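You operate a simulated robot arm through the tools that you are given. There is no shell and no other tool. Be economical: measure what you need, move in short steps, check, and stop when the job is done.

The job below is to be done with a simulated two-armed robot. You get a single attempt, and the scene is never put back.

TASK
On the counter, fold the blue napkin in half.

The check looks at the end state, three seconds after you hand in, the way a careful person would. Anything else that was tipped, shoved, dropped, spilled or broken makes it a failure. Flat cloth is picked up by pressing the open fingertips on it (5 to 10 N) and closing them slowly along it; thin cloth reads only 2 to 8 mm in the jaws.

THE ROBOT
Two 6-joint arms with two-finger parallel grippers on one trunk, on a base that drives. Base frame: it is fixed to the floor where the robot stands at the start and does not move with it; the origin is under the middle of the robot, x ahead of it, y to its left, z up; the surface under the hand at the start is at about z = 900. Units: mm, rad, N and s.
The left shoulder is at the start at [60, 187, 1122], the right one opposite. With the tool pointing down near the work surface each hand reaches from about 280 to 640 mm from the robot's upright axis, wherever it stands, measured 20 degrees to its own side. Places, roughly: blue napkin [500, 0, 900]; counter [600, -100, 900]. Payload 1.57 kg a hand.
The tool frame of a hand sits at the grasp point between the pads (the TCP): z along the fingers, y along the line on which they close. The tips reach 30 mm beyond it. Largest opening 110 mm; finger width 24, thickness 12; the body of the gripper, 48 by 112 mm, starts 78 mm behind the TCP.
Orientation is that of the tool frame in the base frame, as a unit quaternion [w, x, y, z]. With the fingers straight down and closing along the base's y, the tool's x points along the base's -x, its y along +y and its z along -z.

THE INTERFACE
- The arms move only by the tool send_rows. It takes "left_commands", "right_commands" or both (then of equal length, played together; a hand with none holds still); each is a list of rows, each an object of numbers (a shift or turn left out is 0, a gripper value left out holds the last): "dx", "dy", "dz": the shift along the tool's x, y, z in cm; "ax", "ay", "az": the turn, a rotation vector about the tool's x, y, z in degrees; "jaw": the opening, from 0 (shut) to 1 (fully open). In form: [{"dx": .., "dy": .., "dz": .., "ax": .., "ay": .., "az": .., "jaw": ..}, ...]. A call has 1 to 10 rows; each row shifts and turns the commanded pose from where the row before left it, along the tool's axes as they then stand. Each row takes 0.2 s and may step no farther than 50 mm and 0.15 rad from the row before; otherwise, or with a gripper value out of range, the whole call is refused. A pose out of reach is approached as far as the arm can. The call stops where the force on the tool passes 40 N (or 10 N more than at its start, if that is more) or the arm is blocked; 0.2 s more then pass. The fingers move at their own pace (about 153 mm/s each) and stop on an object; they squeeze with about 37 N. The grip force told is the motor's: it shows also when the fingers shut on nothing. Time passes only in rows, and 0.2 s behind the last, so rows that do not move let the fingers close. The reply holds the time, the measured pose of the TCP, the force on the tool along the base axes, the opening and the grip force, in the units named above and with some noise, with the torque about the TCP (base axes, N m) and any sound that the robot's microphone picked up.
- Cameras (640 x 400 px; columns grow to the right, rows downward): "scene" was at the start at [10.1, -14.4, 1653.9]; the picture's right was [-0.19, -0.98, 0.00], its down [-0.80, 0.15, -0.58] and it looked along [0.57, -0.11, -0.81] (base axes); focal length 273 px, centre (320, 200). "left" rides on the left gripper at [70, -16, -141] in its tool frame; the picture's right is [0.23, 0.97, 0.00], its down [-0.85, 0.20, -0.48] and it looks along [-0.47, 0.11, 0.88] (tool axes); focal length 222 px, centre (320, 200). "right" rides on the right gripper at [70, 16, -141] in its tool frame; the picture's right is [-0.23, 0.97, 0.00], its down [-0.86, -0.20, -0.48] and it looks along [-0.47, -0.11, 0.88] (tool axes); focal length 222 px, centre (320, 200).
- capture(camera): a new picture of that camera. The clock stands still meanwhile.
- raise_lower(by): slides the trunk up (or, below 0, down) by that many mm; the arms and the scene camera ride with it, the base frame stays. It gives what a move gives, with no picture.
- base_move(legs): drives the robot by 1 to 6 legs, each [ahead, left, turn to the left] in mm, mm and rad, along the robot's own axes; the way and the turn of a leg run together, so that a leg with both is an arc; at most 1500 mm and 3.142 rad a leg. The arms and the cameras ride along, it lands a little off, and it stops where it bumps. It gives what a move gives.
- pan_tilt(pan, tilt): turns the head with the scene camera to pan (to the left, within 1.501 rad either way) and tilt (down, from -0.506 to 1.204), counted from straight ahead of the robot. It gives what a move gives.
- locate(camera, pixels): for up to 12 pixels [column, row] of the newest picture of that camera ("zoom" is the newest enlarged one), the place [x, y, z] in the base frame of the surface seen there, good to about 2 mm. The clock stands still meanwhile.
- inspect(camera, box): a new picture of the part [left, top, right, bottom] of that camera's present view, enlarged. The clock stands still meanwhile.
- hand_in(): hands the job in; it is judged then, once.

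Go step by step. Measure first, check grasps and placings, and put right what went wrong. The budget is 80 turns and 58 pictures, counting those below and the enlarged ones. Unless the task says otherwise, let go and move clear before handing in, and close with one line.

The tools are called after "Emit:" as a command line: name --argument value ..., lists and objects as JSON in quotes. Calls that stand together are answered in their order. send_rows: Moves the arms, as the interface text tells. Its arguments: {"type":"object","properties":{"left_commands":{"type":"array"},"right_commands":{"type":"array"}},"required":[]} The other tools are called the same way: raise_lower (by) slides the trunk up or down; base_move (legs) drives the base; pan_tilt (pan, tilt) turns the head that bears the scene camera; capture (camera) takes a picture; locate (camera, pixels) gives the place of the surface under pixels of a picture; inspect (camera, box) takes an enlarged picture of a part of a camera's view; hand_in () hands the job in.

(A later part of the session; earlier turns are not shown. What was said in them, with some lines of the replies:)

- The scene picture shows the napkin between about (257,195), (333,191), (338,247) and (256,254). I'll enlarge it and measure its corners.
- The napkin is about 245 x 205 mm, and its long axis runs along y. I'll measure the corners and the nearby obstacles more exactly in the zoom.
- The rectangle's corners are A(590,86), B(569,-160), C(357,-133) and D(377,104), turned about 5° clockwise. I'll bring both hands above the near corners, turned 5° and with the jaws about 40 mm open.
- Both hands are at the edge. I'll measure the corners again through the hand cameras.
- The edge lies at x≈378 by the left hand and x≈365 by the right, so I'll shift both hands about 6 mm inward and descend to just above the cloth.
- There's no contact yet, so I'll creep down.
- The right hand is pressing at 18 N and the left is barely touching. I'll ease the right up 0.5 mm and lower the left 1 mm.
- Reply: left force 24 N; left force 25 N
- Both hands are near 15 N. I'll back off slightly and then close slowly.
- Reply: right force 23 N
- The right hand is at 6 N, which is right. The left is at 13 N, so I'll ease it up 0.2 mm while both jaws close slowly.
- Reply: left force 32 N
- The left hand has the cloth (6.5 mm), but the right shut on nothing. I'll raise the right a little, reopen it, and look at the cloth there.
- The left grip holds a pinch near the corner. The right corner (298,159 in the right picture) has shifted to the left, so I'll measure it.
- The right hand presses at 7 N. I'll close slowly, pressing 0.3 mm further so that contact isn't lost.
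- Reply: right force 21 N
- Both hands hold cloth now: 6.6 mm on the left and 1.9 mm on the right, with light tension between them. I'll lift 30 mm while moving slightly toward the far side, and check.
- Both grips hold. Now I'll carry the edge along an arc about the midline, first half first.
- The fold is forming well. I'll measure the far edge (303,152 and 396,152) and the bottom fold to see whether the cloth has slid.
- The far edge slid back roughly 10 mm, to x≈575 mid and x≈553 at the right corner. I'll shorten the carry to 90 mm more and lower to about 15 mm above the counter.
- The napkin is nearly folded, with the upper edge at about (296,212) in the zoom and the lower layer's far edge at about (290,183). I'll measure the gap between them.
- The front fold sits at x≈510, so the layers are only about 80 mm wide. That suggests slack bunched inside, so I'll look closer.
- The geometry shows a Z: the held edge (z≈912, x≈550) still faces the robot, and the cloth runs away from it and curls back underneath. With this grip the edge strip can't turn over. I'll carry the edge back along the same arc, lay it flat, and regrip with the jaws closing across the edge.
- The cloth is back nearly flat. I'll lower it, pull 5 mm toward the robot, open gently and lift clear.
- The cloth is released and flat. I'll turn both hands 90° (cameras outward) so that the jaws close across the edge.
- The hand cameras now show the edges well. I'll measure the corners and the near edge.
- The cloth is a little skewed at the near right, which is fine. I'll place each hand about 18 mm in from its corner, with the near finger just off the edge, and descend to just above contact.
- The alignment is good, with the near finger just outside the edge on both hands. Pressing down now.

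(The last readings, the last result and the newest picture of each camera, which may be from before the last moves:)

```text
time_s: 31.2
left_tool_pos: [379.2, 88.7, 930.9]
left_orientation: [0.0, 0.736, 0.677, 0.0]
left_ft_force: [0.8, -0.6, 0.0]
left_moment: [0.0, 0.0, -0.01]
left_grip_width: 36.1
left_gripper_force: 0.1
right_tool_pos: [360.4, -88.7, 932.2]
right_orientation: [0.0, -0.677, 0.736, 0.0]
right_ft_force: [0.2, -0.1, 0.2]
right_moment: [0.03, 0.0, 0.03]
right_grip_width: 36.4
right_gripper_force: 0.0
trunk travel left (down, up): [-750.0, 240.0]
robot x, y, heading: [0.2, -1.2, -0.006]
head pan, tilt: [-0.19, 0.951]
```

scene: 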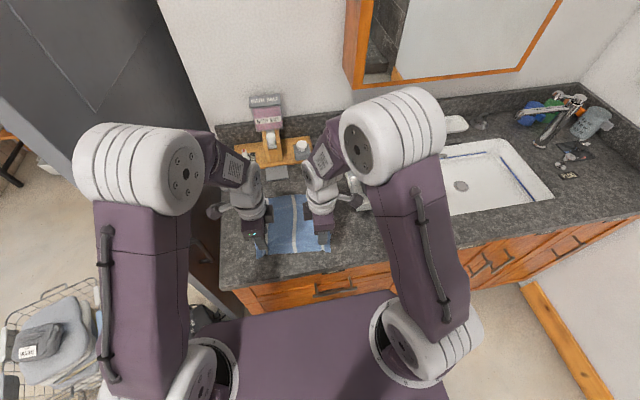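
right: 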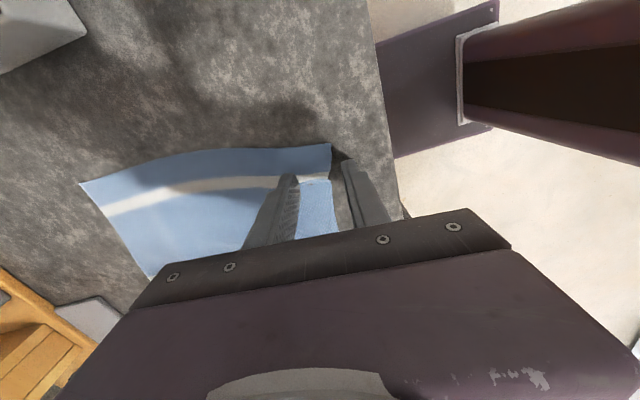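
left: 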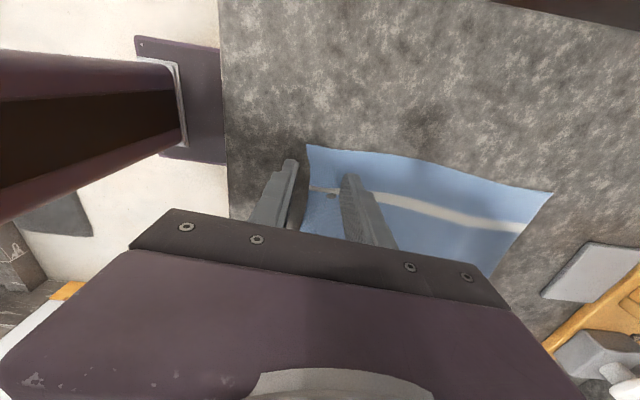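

Emit:
send_rows --left_commands '[{"dz": 0.07}, {}]' --right_commands '[{"dz": 0.07}, {}]'

```text
time_s: 31.8
left_tool_pos: [378.5, 88.6, 930.6]
left_orientation: [0.0, 0.736, 0.677, 0.001]
left_ft_force: [0.1, 1.5, 4.8]
left_moment: [0.02, -0.08, 0.01]
left_grip_width: 36.0
left_gripper_force: 0.0
right_tool_pos: [359.2, -87.6, 931.2]
right_orientation: [0.001, -0.677, 0.736, 0.0]
right_ft_force: [-0.1, 0.0, 0.3]
right_moment: [0.01, 0.02, 0.02]
right_grip_width: 36.2
right_gripper_force: 0.1
trunk travel left (down, up): [-750.0, 240.0]
robot x, y, heading: [-1.2, -0.5, 0.001]
head pan, tilt: [-0.19, 0.951]
```

Emit:
send_rows --left_commands '[{"dz": 0.03}, {}]' --right_commands '[{"dz": 0.08}, {}]'

```text
time_s: 32.4
left_tool_pos: [378.5, 88.6, 930.9]
left_orientation: [0.0, 0.737, 0.676, 0.001]
left_ft_force: [-0.3, 1.5, 10.7]
left_moment: [0.01, -0.23, 0.03]
left_grip_width: 36.4
left_gripper_force: 0.1
right_tool_pos: [360.8, -89.3, 930.6]
right_orientation: [0.001, -0.676, 0.737, 0.001]
right_ft_force: [-0.1, 0.4, 0.9]
right_moment: [0.01, -0.03, 0.04]
right_grip_width: 36.4
right_gripper_force: 0.4
trunk travel left (down, up): [-750.0, 240.0]
robot x, y, heading: [0.2, -3.5, -0.003]
head pan, tilt: [-0.19, 0.951]
```

The left hand is at 10 N, so I'll close it slowly while the right presses a little more.

Emit:
send_rows --left_commands '[{"jaw": 0.3}, {"jaw": 0.26}, {"jaw": 0.22}, {"jaw": 0.18}, {"jaw": 0.14}, {"jaw": 0.1}, {"jaw": 0.06}, {"jaw": 0.02}, {"jaw": 0.0}, {}]' --right_commands '[{"dz": 0.04}, {}, {}, {}, {}, {}, {}, {}, {}, {}]'

Emit:
inspect --camera "left" --box '[220, 110, 420, 235]'

```text
time_s: 34.6
left_tool_pos: [378.2, 88.1, 930.5]
left_orientation: [0.001, 0.736, 0.677, 0.001]
left_ft_force: [1.5, -0.3, 3.1]
left_moment: [0.01, -0.03, -0.03]
left_grip_width: 6.2
left_gripper_force: 25.9
right_tool_pos: [358.3, -87.8, 930.5]
right_orientation: [0.001, -0.677, 0.736, -0.001]
right_ft_force: [2.3, -0.9, 24.2]
right_moment: [-0.09, -0.6, -0.05]
right_grip_width: 38.4
right_gripper_force: 1.0
trunk travel left (down, up): [-750.0, 240.0]
robot x, y, heading: [2.9, -2.8, 0.001]
head pan, tilt: [-0.19, 0.951]
```

```text
3.20 times, centred on (320, 172) of left
```

zoom: 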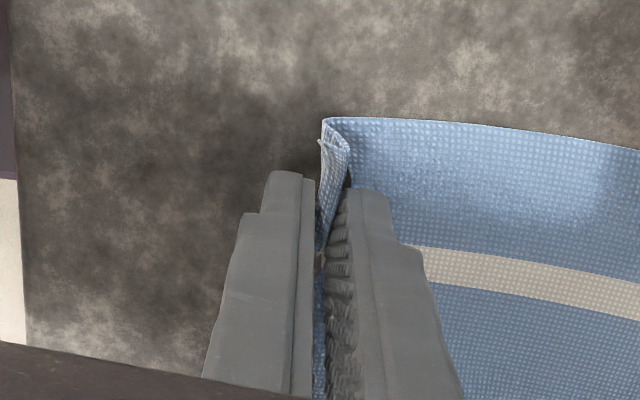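

The left hand holds the edge, with only a very short turned-over strip. The right is at 24 N, so I'll ease it and close.

Emit:
send_rows --right_commands '[{"dz": -0.03, "jaw": 0.3}, {"jaw": 0.26}, {"jaw": 0.22}, {"jaw": 0.18}, {"jaw": 0.14}, {"jaw": 0.1}, {"jaw": 0.06}, {"jaw": 0.02}, {"jaw": 0.0}, {}]'

Emit:
inspect --camera "right" --box '[220, 110, 420, 235]'

```text
time_s: 36.8
left_tool_pos: [377.4, 88.1, 932.3]
left_orientation: [0.001, 0.736, 0.677, 0.001]
left_ft_force: [-1.9, 1.0, 11.8]
left_moment: [0.07, -0.03, -0.01]
left_grip_width: 6.1
left_gripper_force: 25.9
right_tool_pos: [357.1, -89.4, 931.0]
right_orientation: [0.0, -0.677, 0.736, -0.001]
right_ft_force: [0.1, 0.6, 7.0]
right_moment: [0.04, -0.07, 0.01]
right_grip_width: 2.2
right_gripper_force: 23.2
trunk travel left (down, up): [-750.0, 240.0]
robot x, y, heading: [-5.0, -0.5, 0.006]
head pan, tilt: [-0.19, 0.951]
```

```text
3.20 times, centred on (320, 172) of right
```

zoom: 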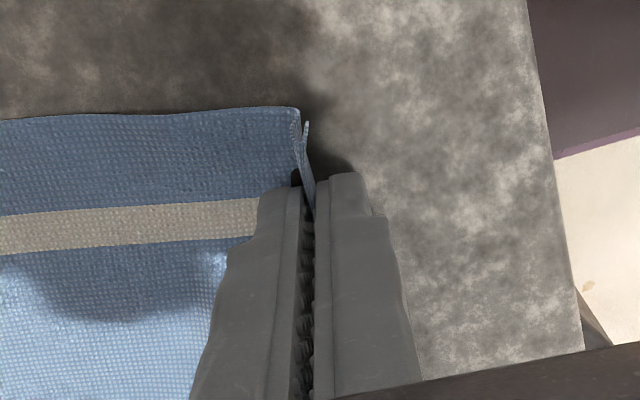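

The right hand holds the edge cleanly too (2.2 mm, edge pointing up). I'll lift and begin the arc, spreading the hands slightly to take out the skew.

Emit:
send_rows --left_commands '[{"dy": 0.2, "dz": -1.0}, {"dy": 0.2, "dz": -1.0}, {"dy": 0.3, "dz": -1.2}, {"dy": 0.7, "dz": -1.2, "dx": 0.1}, {"dy": 0.8, "dz": -1.1, "dx": 0.1}, {"dy": 1.0, "dz": -0.9, "dx": 0.1}, {"dy": 1.0, "dz": -0.9, "dx": 0.1}, {"dy": 1.2, "dz": -0.6, "dx": 0.1}, {"dy": 1.3, "dz": -0.6, "dx": 0.1}, {}]' --right_commands '[{"dy": -0.2, "dz": -1.0}, {"dy": -0.2, "dz": -1.0}, {"dy": -0.3, "dz": -1.2}, {"dy": -0.7, "dz": -1.2, "dx": 0.15}, {"dy": -0.8, "dz": -1.1, "dx": 0.15}, {"dy": -1.0, "dz": -0.9, "dx": 0.15}, {"dy": -1.0, "dz": -0.9, "dx": 0.15}, {"dy": -1.2, "dz": -0.6, "dx": 0.15}, {"dy": -1.3, "dz": -0.6, "dx": 0.15}, {}]'

Emit:
inspect --camera "scene" --box '[210, 140, 390, 284]'

Emit:
capture --camera "right"

```text
time_s: 39.0
left_tool_pos: [446.6, 87.6, 1015.9]
left_orientation: [0.0, 0.736, 0.677, 0.0]
left_ft_force: [-1.5, -5.6, -0.3]
left_moment: [-0.19, -0.01, 0.01]
left_grip_width: 2.1
left_gripper_force: 23.7
right_tool_pos: [426.5, -103.4, 1016.8]
right_orientation: [0.0, -0.677, 0.736, 0.0]
right_ft_force: [-0.1, 6.2, 0.0]
right_moment: [0.17, -0.04, 0.01]
right_grip_width: 1.9
right_gripper_force: 23.7
trunk travel left (down, up): [-750.0, 240.0]
robot x, y, heading: [-1.4, -2.0, -0.005]
head pan, tilt: [-0.19, 0.951]
```

```text
2.78 times, centred on (300, 212) of scene
```

zoom: 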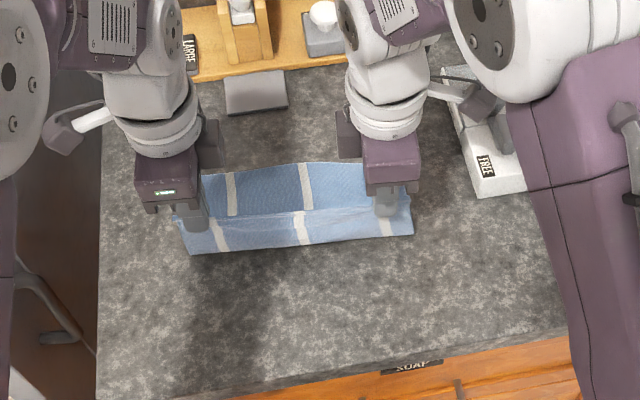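

```text
24 pictures are left
```

right: 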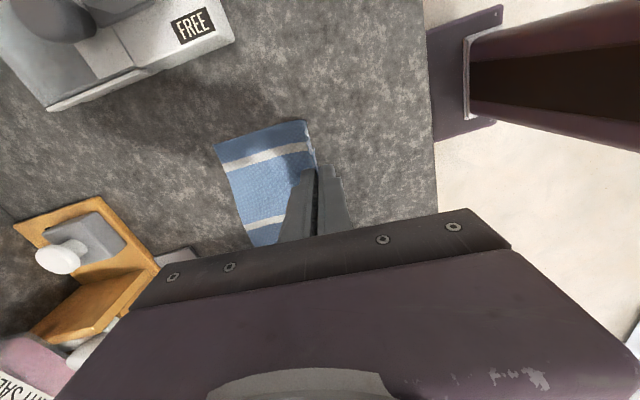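

Both hands hold the edge, and the tension between them is about 6 N, so I'll stop spreading. I'll measure the far edge and the front fold before continuing.

Emit:
locate --camera "zoom" --pixels '[[204, 176], [304, 164], [268, 168], [192, 252], [300, 243], [411, 232], [300, 214]]'

Emit:
locate --camera "right" --pixels '[[217, 145], [247, 242], [304, 123]]'

```text
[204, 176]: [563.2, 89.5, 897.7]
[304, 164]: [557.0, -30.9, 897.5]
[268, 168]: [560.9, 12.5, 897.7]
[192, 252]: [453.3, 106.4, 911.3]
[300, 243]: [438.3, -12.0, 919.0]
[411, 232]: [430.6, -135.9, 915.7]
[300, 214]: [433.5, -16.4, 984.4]
```

```text
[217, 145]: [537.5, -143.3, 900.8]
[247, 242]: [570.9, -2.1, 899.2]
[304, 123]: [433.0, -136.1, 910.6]
```

The cloth slid about 17 mm toward the robot, so the far edge is now x≈565 on the left and x≈538 on the right. I'll carry the edge 113 mm further and lower it to meet that edge.

Emit:
send_rows --left_commands '[{"dy": 1.5, "dx": -0.1}, {"dy": 2.0, "dz": 0.2}, {"dy": 2.0, "dz": 0.6}, {"dy": 1.8, "dz": 1.2}, {"dy": 1.5, "dz": 1.4}, {"dy": 1.2, "dz": 1.6}, {"dy": 0.8, "dz": 1.4}, {"dy": 0.5, "dz": 0.8}, {}]' --right_commands '[{"dy": -1.5, "dx": -0.1}, {"dy": -2.0, "dz": 0.2}, {"dy": -2.0, "dz": 0.6}, {"dy": -1.8, "dz": 1.2}, {"dy": -1.5, "dz": 1.4}, {"dy": -1.2, "dz": 1.6}, {"dy": -0.8, "dz": 1.4}, {"dy": -0.5, "dz": 0.8}, {}]'

Emit:
inspect --camera "scene" --box '[230, 140, 370, 252]'

Emit:
capture --camera "right"

Emit:
capture --camera "left"

```text
time_s: 41.0
left_tool_pos: [558.3, 78.7, 942.5]
left_orientation: [0.0, 0.737, 0.676, -0.001]
left_ft_force: [0.5, -4.1, -0.1]
left_moment: [-0.14, 0.01, -0.04]
left_grip_width: 1.8
left_gripper_force: 23.6
right_tool_pos: [538.6, -112.1, 944.1]
right_orientation: [0.0, -0.677, 0.736, 0.0]
right_ft_force: [0.6, 4.4, -0.4]
right_moment: [0.11, -0.03, 0.01]
right_grip_width: 2.1
right_gripper_force: 23.5
trunk travel left (down, up): [-750.0, 240.0]
robot x, y, heading: [-0.1, -2.6, 0.001]
head pan, tilt: [-0.19, 0.951]
```

```text
3.57 times, centred on (300, 196) of scene
```

zoom: 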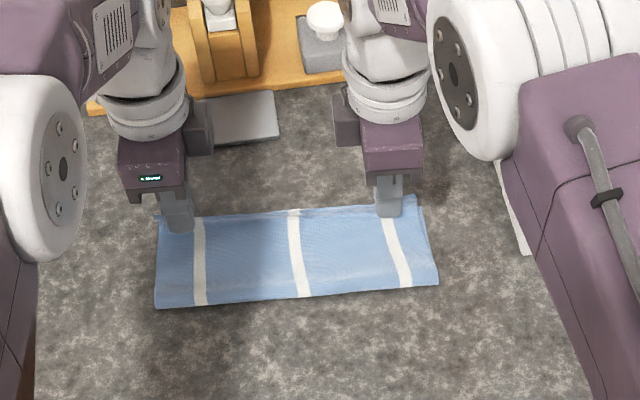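

```text
22 pictures are left
```

right: 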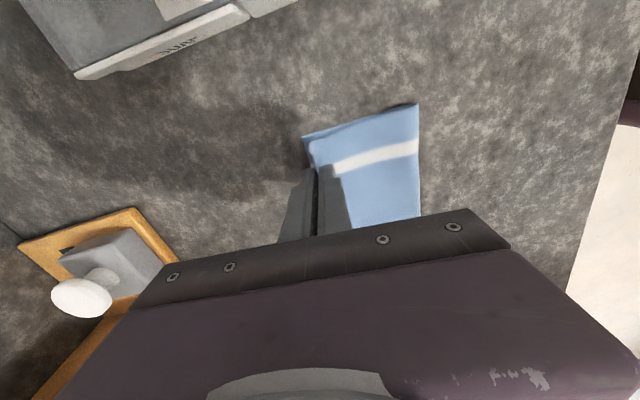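

```text
21 pictures are left
```

left: 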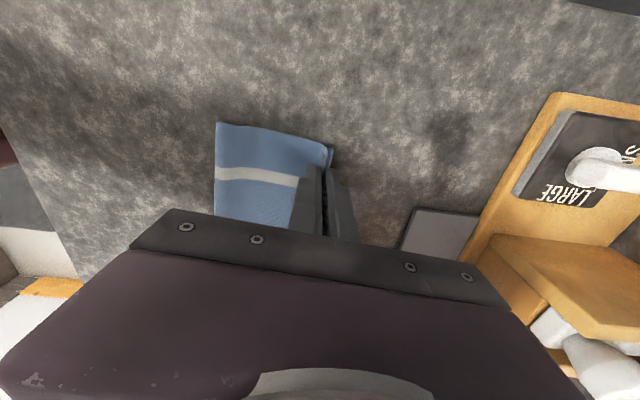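

This is a proper fold now, with even stripes and the upper edge lying over the far edge. I'll measure the edges before letting go.

Emit:
locate --camera "zoom" --pixels '[[157, 304], [300, 296], [436, 282], [294, 212], [245, 217], [345, 208], [160, 222], [424, 200]]'

Emit:
locate --camera "right" --pixels '[[305, 140], [313, 143], [416, 107]]'

Emit:
locate --camera "left" --pixels '[[330, 152], [325, 146], [218, 126]]'

Emit:
inspect --camera "right" --box '[260, 80, 440, 250]'

```text
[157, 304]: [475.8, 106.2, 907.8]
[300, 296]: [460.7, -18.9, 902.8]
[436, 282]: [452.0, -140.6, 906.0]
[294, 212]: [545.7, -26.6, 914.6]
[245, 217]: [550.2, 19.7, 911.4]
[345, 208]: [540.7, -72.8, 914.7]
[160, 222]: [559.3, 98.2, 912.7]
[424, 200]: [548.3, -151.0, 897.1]
```

```text
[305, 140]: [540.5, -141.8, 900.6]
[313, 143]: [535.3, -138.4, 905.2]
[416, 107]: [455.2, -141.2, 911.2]
```

```text
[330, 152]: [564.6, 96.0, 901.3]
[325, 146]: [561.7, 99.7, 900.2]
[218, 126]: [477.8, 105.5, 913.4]
```

```text
2.35 times, centred on (350, 165) of right
```

zoom: 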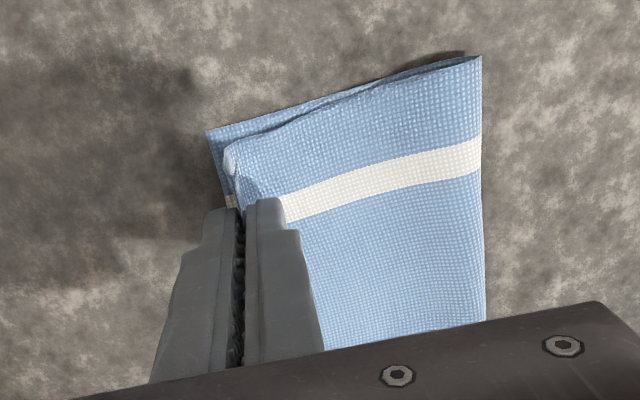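

The corners line up within about 5 mm, but the edge stands up in the jaws and would overhang if it flopped forward. I'd like to tilt the hands so the edge leans to the far side, so first I'll check clearance to the bath-salt stand.

Emit:
capture --camera "scene"

Emit:
locate --camera "scene" --pixels '[[266, 103], [268, 125], [271, 138], [302, 146], [250, 152], [265, 165], [240, 165]]'

```text
19 pictures are left
```

scene: 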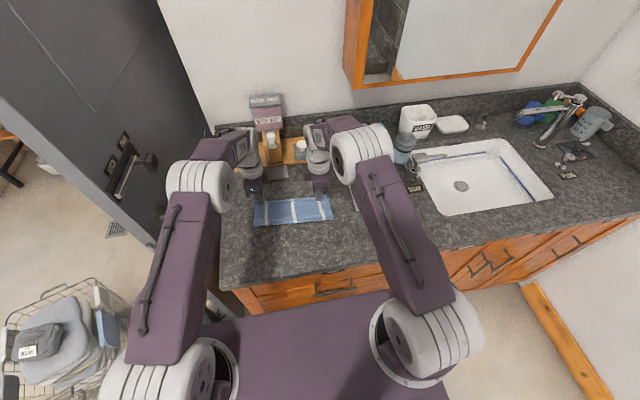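

```text
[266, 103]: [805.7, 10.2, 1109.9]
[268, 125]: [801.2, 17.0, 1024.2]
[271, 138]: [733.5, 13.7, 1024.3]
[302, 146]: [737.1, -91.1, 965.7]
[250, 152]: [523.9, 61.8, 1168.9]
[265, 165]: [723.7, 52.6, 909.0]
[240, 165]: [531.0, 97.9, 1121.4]
```

The stand is at x≥730, so a 17° tilt is safe. I'll tilt both hands, lower 6 mm and look.

Emit:
send_rows --left_commands '[{"ax": 4.2}, {"ax": 4.2}, {"ax": 4.2}, {"ax": 4.2}, {"dz": 0.29, "dy": 0.09}, {"dz": 0.28, "dy": 0.08}, {}]' --right_commands '[{"ax": -4.2}, {"ax": -4.2}, {"ax": -4.2}, {"ax": -4.2}, {"dz": 0.29, "dy": -0.09}, {"dz": 0.28, "dy": -0.08}, {}]'

Emit:
inspect --camera "right" --box '[240, 80, 460, 250]'

Emit:
inspect --camera "left" --box '[180, 80, 400, 250]'

```text
time_s: 42.6
left_tool_pos: [518.7, 86.3, 944.5]
left_orientation: [-0.107, 0.728, 0.67, -0.1]
left_ft_force: [0.9, -16.2, 0.0]
left_moment: [-0.43, -0.03, 0.18]
left_grip_width: 2.1
left_gripper_force: 23.2
left hand out of reach, approached as far as the arm can: row 2, 3, 4, 5
right_tool_pos: [523.5, -114.1, 939.2]
right_orientation: [-0.098, -0.669, 0.729, 0.109]
right_ft_force: [0.1, 16.7, 0.8]
right_moment: [0.4, 0.01, -0.1]
right_grip_width: 2.2
right_gripper_force: 24.1
right hand out of reach, approached as far as the arm can: row 4
trunk travel left (down, up): [-750.0, 240.0]
robot x, y, heading: [2.8, 1.8, -0.0]
head pan, tilt: [-0.19, 0.951]
```

```text
2.35 times, centred on (350, 165) of right
```

zoom: 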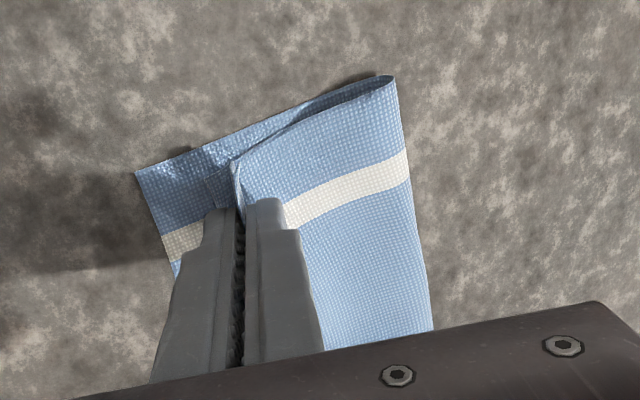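

```text
2.35 times, centred on (290, 165) of left
```

zoom: 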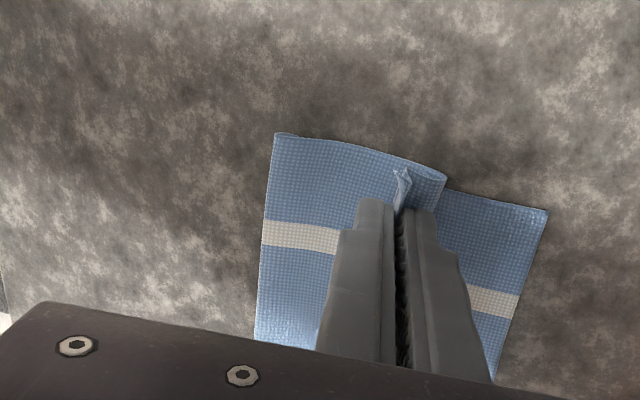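

The tilt runs out of reach and pulled the hands back, though both still hold the cloth. I'll undo it and return to the upright pose.

Emit:
send_rows --left_commands '[{"dz": -0.28, "dy": -0.08}, {"dz": -0.29, "dy": -0.09}, {"ax": -4.2}, {"ax": -4.2}, {"ax": -4.2}, {"ax": -4.2}, {}, {}]' --right_commands '[{"dz": -0.28, "dy": 0.08}, {"dz": -0.29, "dy": 0.09}, {"ax": 4.2}, {"ax": 4.2}, {"ax": 4.2}, {"ax": 4.2}, {}, {}]'

Emit:
inspect --camera "scene" --box '[230, 140, 370, 252]'

```text
time_s: 44.4
left_tool_pos: [518.5, 86.9, 949.8]
left_orientation: [0.0, 0.736, 0.677, 0.001]
left_ft_force: [-0.4, -14.7, 0.0]
left_moment: [-0.44, -0.04, 0.06]
left_grip_width: 2.0
left_gripper_force: 23.7
right_tool_pos: [524.1, -113.9, 945.1]
right_orientation: [0.0, -0.677, 0.736, 0.0]
right_ft_force: [-1.0, 15.4, 0.5]
right_moment: [0.42, 0.02, 0.05]
right_grip_width: 2.0
right_gripper_force: 23.9
trunk travel left (down, up): [-750.0, 240.0]
robot x, y, heading: [0.7, -0.8, -0.003]
head pan, tilt: [-0.19, 0.951]
```

```text
3.57 times, centred on (300, 196) of scene
```

zoom: 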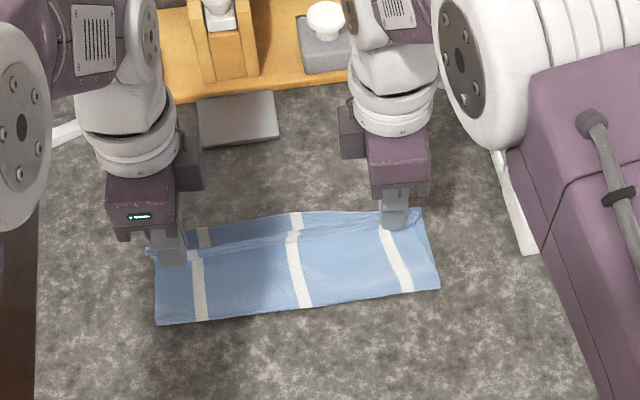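

Emit:
locate --camera "zoom" --pixels '[[200, 229], [295, 214], [345, 211], [420, 211], [158, 321], [300, 306], [437, 288], [240, 222]]'

```text
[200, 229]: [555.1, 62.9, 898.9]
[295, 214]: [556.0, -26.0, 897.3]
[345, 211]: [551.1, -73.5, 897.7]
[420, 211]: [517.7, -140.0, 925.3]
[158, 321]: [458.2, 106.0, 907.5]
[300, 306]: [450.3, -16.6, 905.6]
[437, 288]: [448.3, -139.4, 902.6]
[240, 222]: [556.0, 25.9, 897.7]
```

The far edge is now near x≈556 on the left and x≈545 on the right, and the front fold is at x≈448–458. I'll move the upper edge to about 8 mm short of the far edge, relax the tension, and lower onto it.

Emit:
send_rows --left_commands '[{"dx": -0.25, "dy": 1.1}, {"dx": -0.28, "dy": 1.0}, {"dy": 1.0}, {"dz": 0.5}, {"dz": 0.5}, {"dz": 0.3}, {}]' --right_commands '[{"dx": -0.2, "dy": -0.4}, {"dx": -0.19, "dy": -0.4}, {"dy": -0.27}, {"dz": 0.3}, {"dz": 0.3}, {"dz": 0.2}, {}]'

Emit:
inspect --camera "right" --box '[240, 80, 460, 250]'

Emit:
inspect --camera "left" --box '[180, 80, 400, 250]'

```text
time_s: 46.0
left_tool_pos: [547.9, 79.5, 937.3]
left_orientation: [0.001, 0.736, 0.677, 0.001]
left_ft_force: [0.5, 0.7, 1.6]
left_moment: [-0.01, -0.04, 0.01]
left_grip_width: 1.9
left_gripper_force: 23.7
right_tool_pos: [534.6, -109.3, 937.4]
right_orientation: [0.0, -0.677, 0.736, 0.0]
right_ft_force: [-0.2, -0.7, 0.7]
right_moment: [-0.01, 0.04, 0.03]
right_grip_width: 2.0
right_gripper_force: 24.0
trunk travel left (down, up): [-750.0, 240.0]
robot x, y, heading: [0.4, -1.2, 0.0]
head pan, tilt: [-0.19, 0.951]
```

```text
2.35 times, centred on (350, 165) of right
```

zoom: 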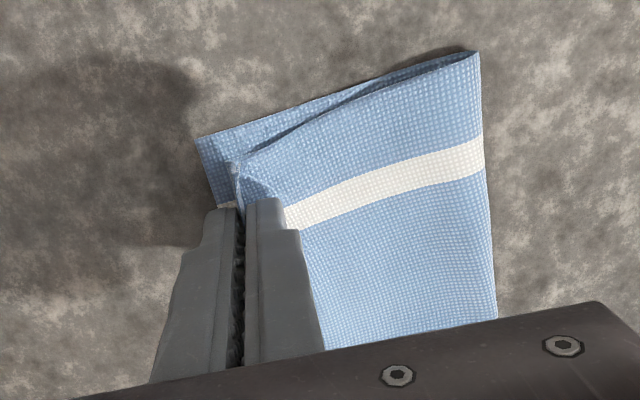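

```text
2.35 times, centred on (290, 165) of left
```

zoom: 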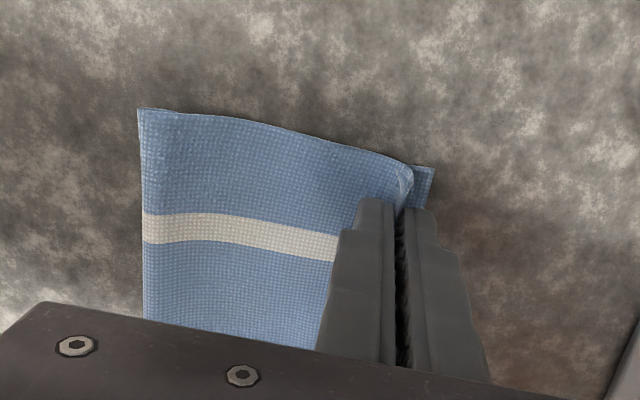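

Both grips are aligned just short of the far corners. Releasing slowly and lifting clear.

Emit:
send_rows --left_commands '[{"jaw": 0.03}, {"jaw": 0.07}, {"jaw": 0.12}, {"jaw": 0.16}, {}, {"dz": -1.0}, {"dz": -1.5}, {"dz": -2.5}, {"dz": -2.5}, {}]' --right_commands '[{"jaw": 0.03}, {"jaw": 0.07}, {"jaw": 0.12}, {"jaw": 0.16}, {}, {"dz": -1.0}, {"dz": -1.5}, {"dz": -2.5}, {"dz": -2.5}, {}]'

Emit:
inspect --camera "right" --box '[200, 80, 440, 250]'

Emit:
inspect --camera "left" --box '[160, 80, 400, 250]'

Emit:
inspect --camera "scene" --box '[230, 140, 370, 252]'

```text
time_s: 48.2
left_tool_pos: [549.6, 78.4, 1011.4]
left_orientation: [0.0, 0.736, 0.676, 0.001]
left_ft_force: [0.1, -0.5, 0.5]
left_moment: [0.01, 0.01, -0.05]
left_grip_width: 17.3
left_gripper_force: 0.0
right_tool_pos: [536.2, -112.9, 1014.1]
right_orientation: [-0.001, -0.676, 0.737, 0.001]
right_ft_force: [0.4, -0.1, 0.2]
right_moment: [-0.01, 0.01, 0.02]
right_grip_width: 17.3
right_gripper_force: 0.0
trunk travel left (down, up): [-750.0, 240.0]
robot x, y, heading: [-0.6, 0.5, -0.003]
head pan, tilt: [-0.19, 0.951]
```

```text
2.35 times, centred on (320, 165) of right
```

zoom: 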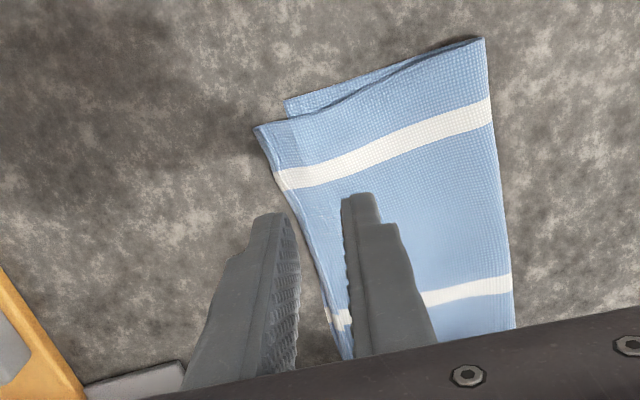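

```text
2.35 times, centred on (280, 165) of left
```

zoom: 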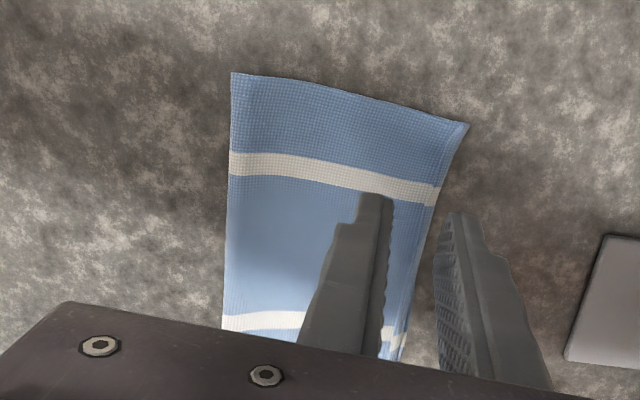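

```text
3.57 times, centred on (300, 196) of scene
```

zoom: 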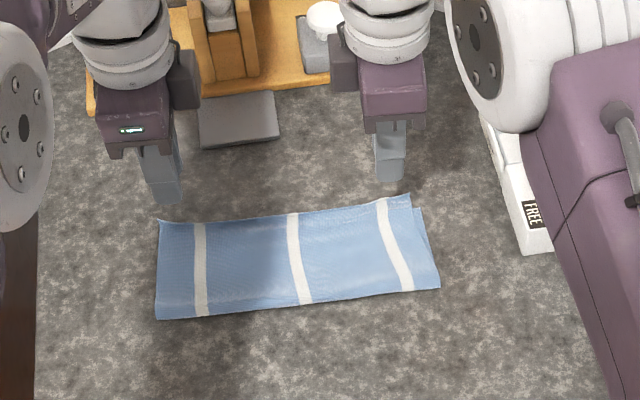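

It's released and fell flat to the far side, with the left corners matching. I'll measure the small mismatch at the right (257,128 against 288,103).

Emit:
locate --camera "zoom" --pixels '[[160, 222], [245, 217], [340, 206], [408, 196], [420, 209], [158, 316], [300, 300], [437, 285], [290, 260], [200, 270], [390, 240]]'

Emit:
locate --camera "right" --pixels '[[309, 135], [323, 126], [300, 160], [382, 97]]'

```text
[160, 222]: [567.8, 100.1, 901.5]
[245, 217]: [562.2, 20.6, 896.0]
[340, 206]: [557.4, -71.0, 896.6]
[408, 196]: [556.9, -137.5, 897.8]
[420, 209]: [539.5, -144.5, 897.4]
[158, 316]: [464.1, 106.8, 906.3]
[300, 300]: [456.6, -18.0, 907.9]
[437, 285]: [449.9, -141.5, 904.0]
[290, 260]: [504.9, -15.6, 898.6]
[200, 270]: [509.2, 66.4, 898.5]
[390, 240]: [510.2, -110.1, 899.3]
```

```text
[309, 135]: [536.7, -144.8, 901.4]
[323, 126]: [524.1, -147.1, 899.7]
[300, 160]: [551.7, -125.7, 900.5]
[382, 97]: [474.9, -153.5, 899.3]
```

The right corners match to about 15 mm and the left ones to a few mm. The fold lies flat at z≈897–908, which is a sound half fold, and more nudging risks dragging both layers. I'll raise the hands clear and take a last look.

Emit:
send_rows --left_commands '[{"dz": -2.5}, {"dz": -2.5}, {"dy": -3.0, "dx": 1.0}, {"dy": -4.0, "dx": 2.0}, {"dy": -4.0, "dx": 2.0}, {}]' --right_commands '[{"dz": -2.5}, {"dz": -2.5}, {"dy": 3.0, "dx": 1.0}, {"dy": 4.0, "dx": 2.0}, {"dy": 4.0, "dx": 2.0}, {}]'

Emit:
inspect --camera "scene" --box '[200, 100, 440, 292]'

Emit:
capture --camera "right"

```text
time_s: 49.6
left_tool_pos: [443.9, 139.5, 1062.0]
left_orientation: [0.001, 0.736, 0.677, 0.0]
left_ft_force: [0.5, -1.0, -0.2]
left_moment: [-0.02, 0.02, 0.0]
left_grip_width: 17.5
left_gripper_force: 0.1
right_tool_pos: [422.0, -150.6, 1061.1]
right_orientation: [-0.001, -0.677, 0.736, 0.0]
right_ft_force: [-0.1, -0.5, -0.8]
right_moment: [0.01, 0.04, 0.01]
right_grip_width: 17.5
right_gripper_force: 0.0
trunk travel left (down, up): [-750.0, 240.0]
robot x, y, heading: [1.4, 0.4, -0.001]
head pan, tilt: [-0.19, 0.951]
```

```text
2.08 times, centred on (320, 196) of scene
```

zoom: 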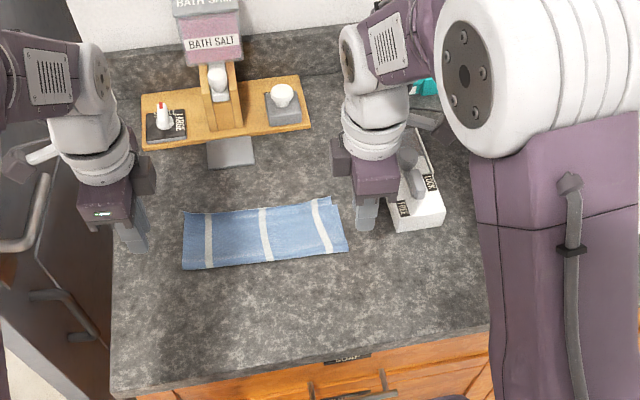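

```text
9 pictures are left
```

right: 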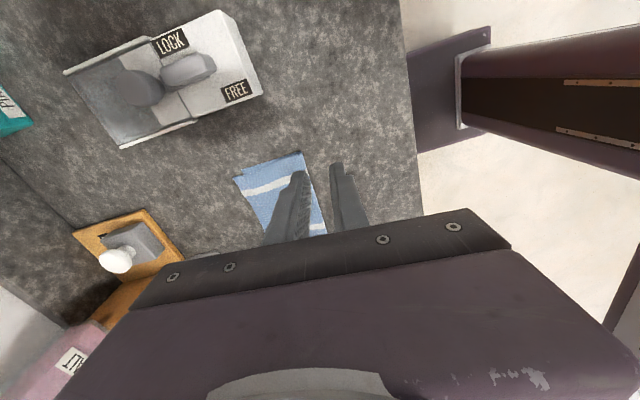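

The napkin lies folded in half, the other items stand where they were, and both hands are clear of the cloth. Handing in.

Emit:
hand_in

```text
The job is handed in.
```

I folded the blue napkin in half on the counter, near edge over far. The left corners match to within a few mm, the right ones are about 15 mm off, and nothing else was disturbed.
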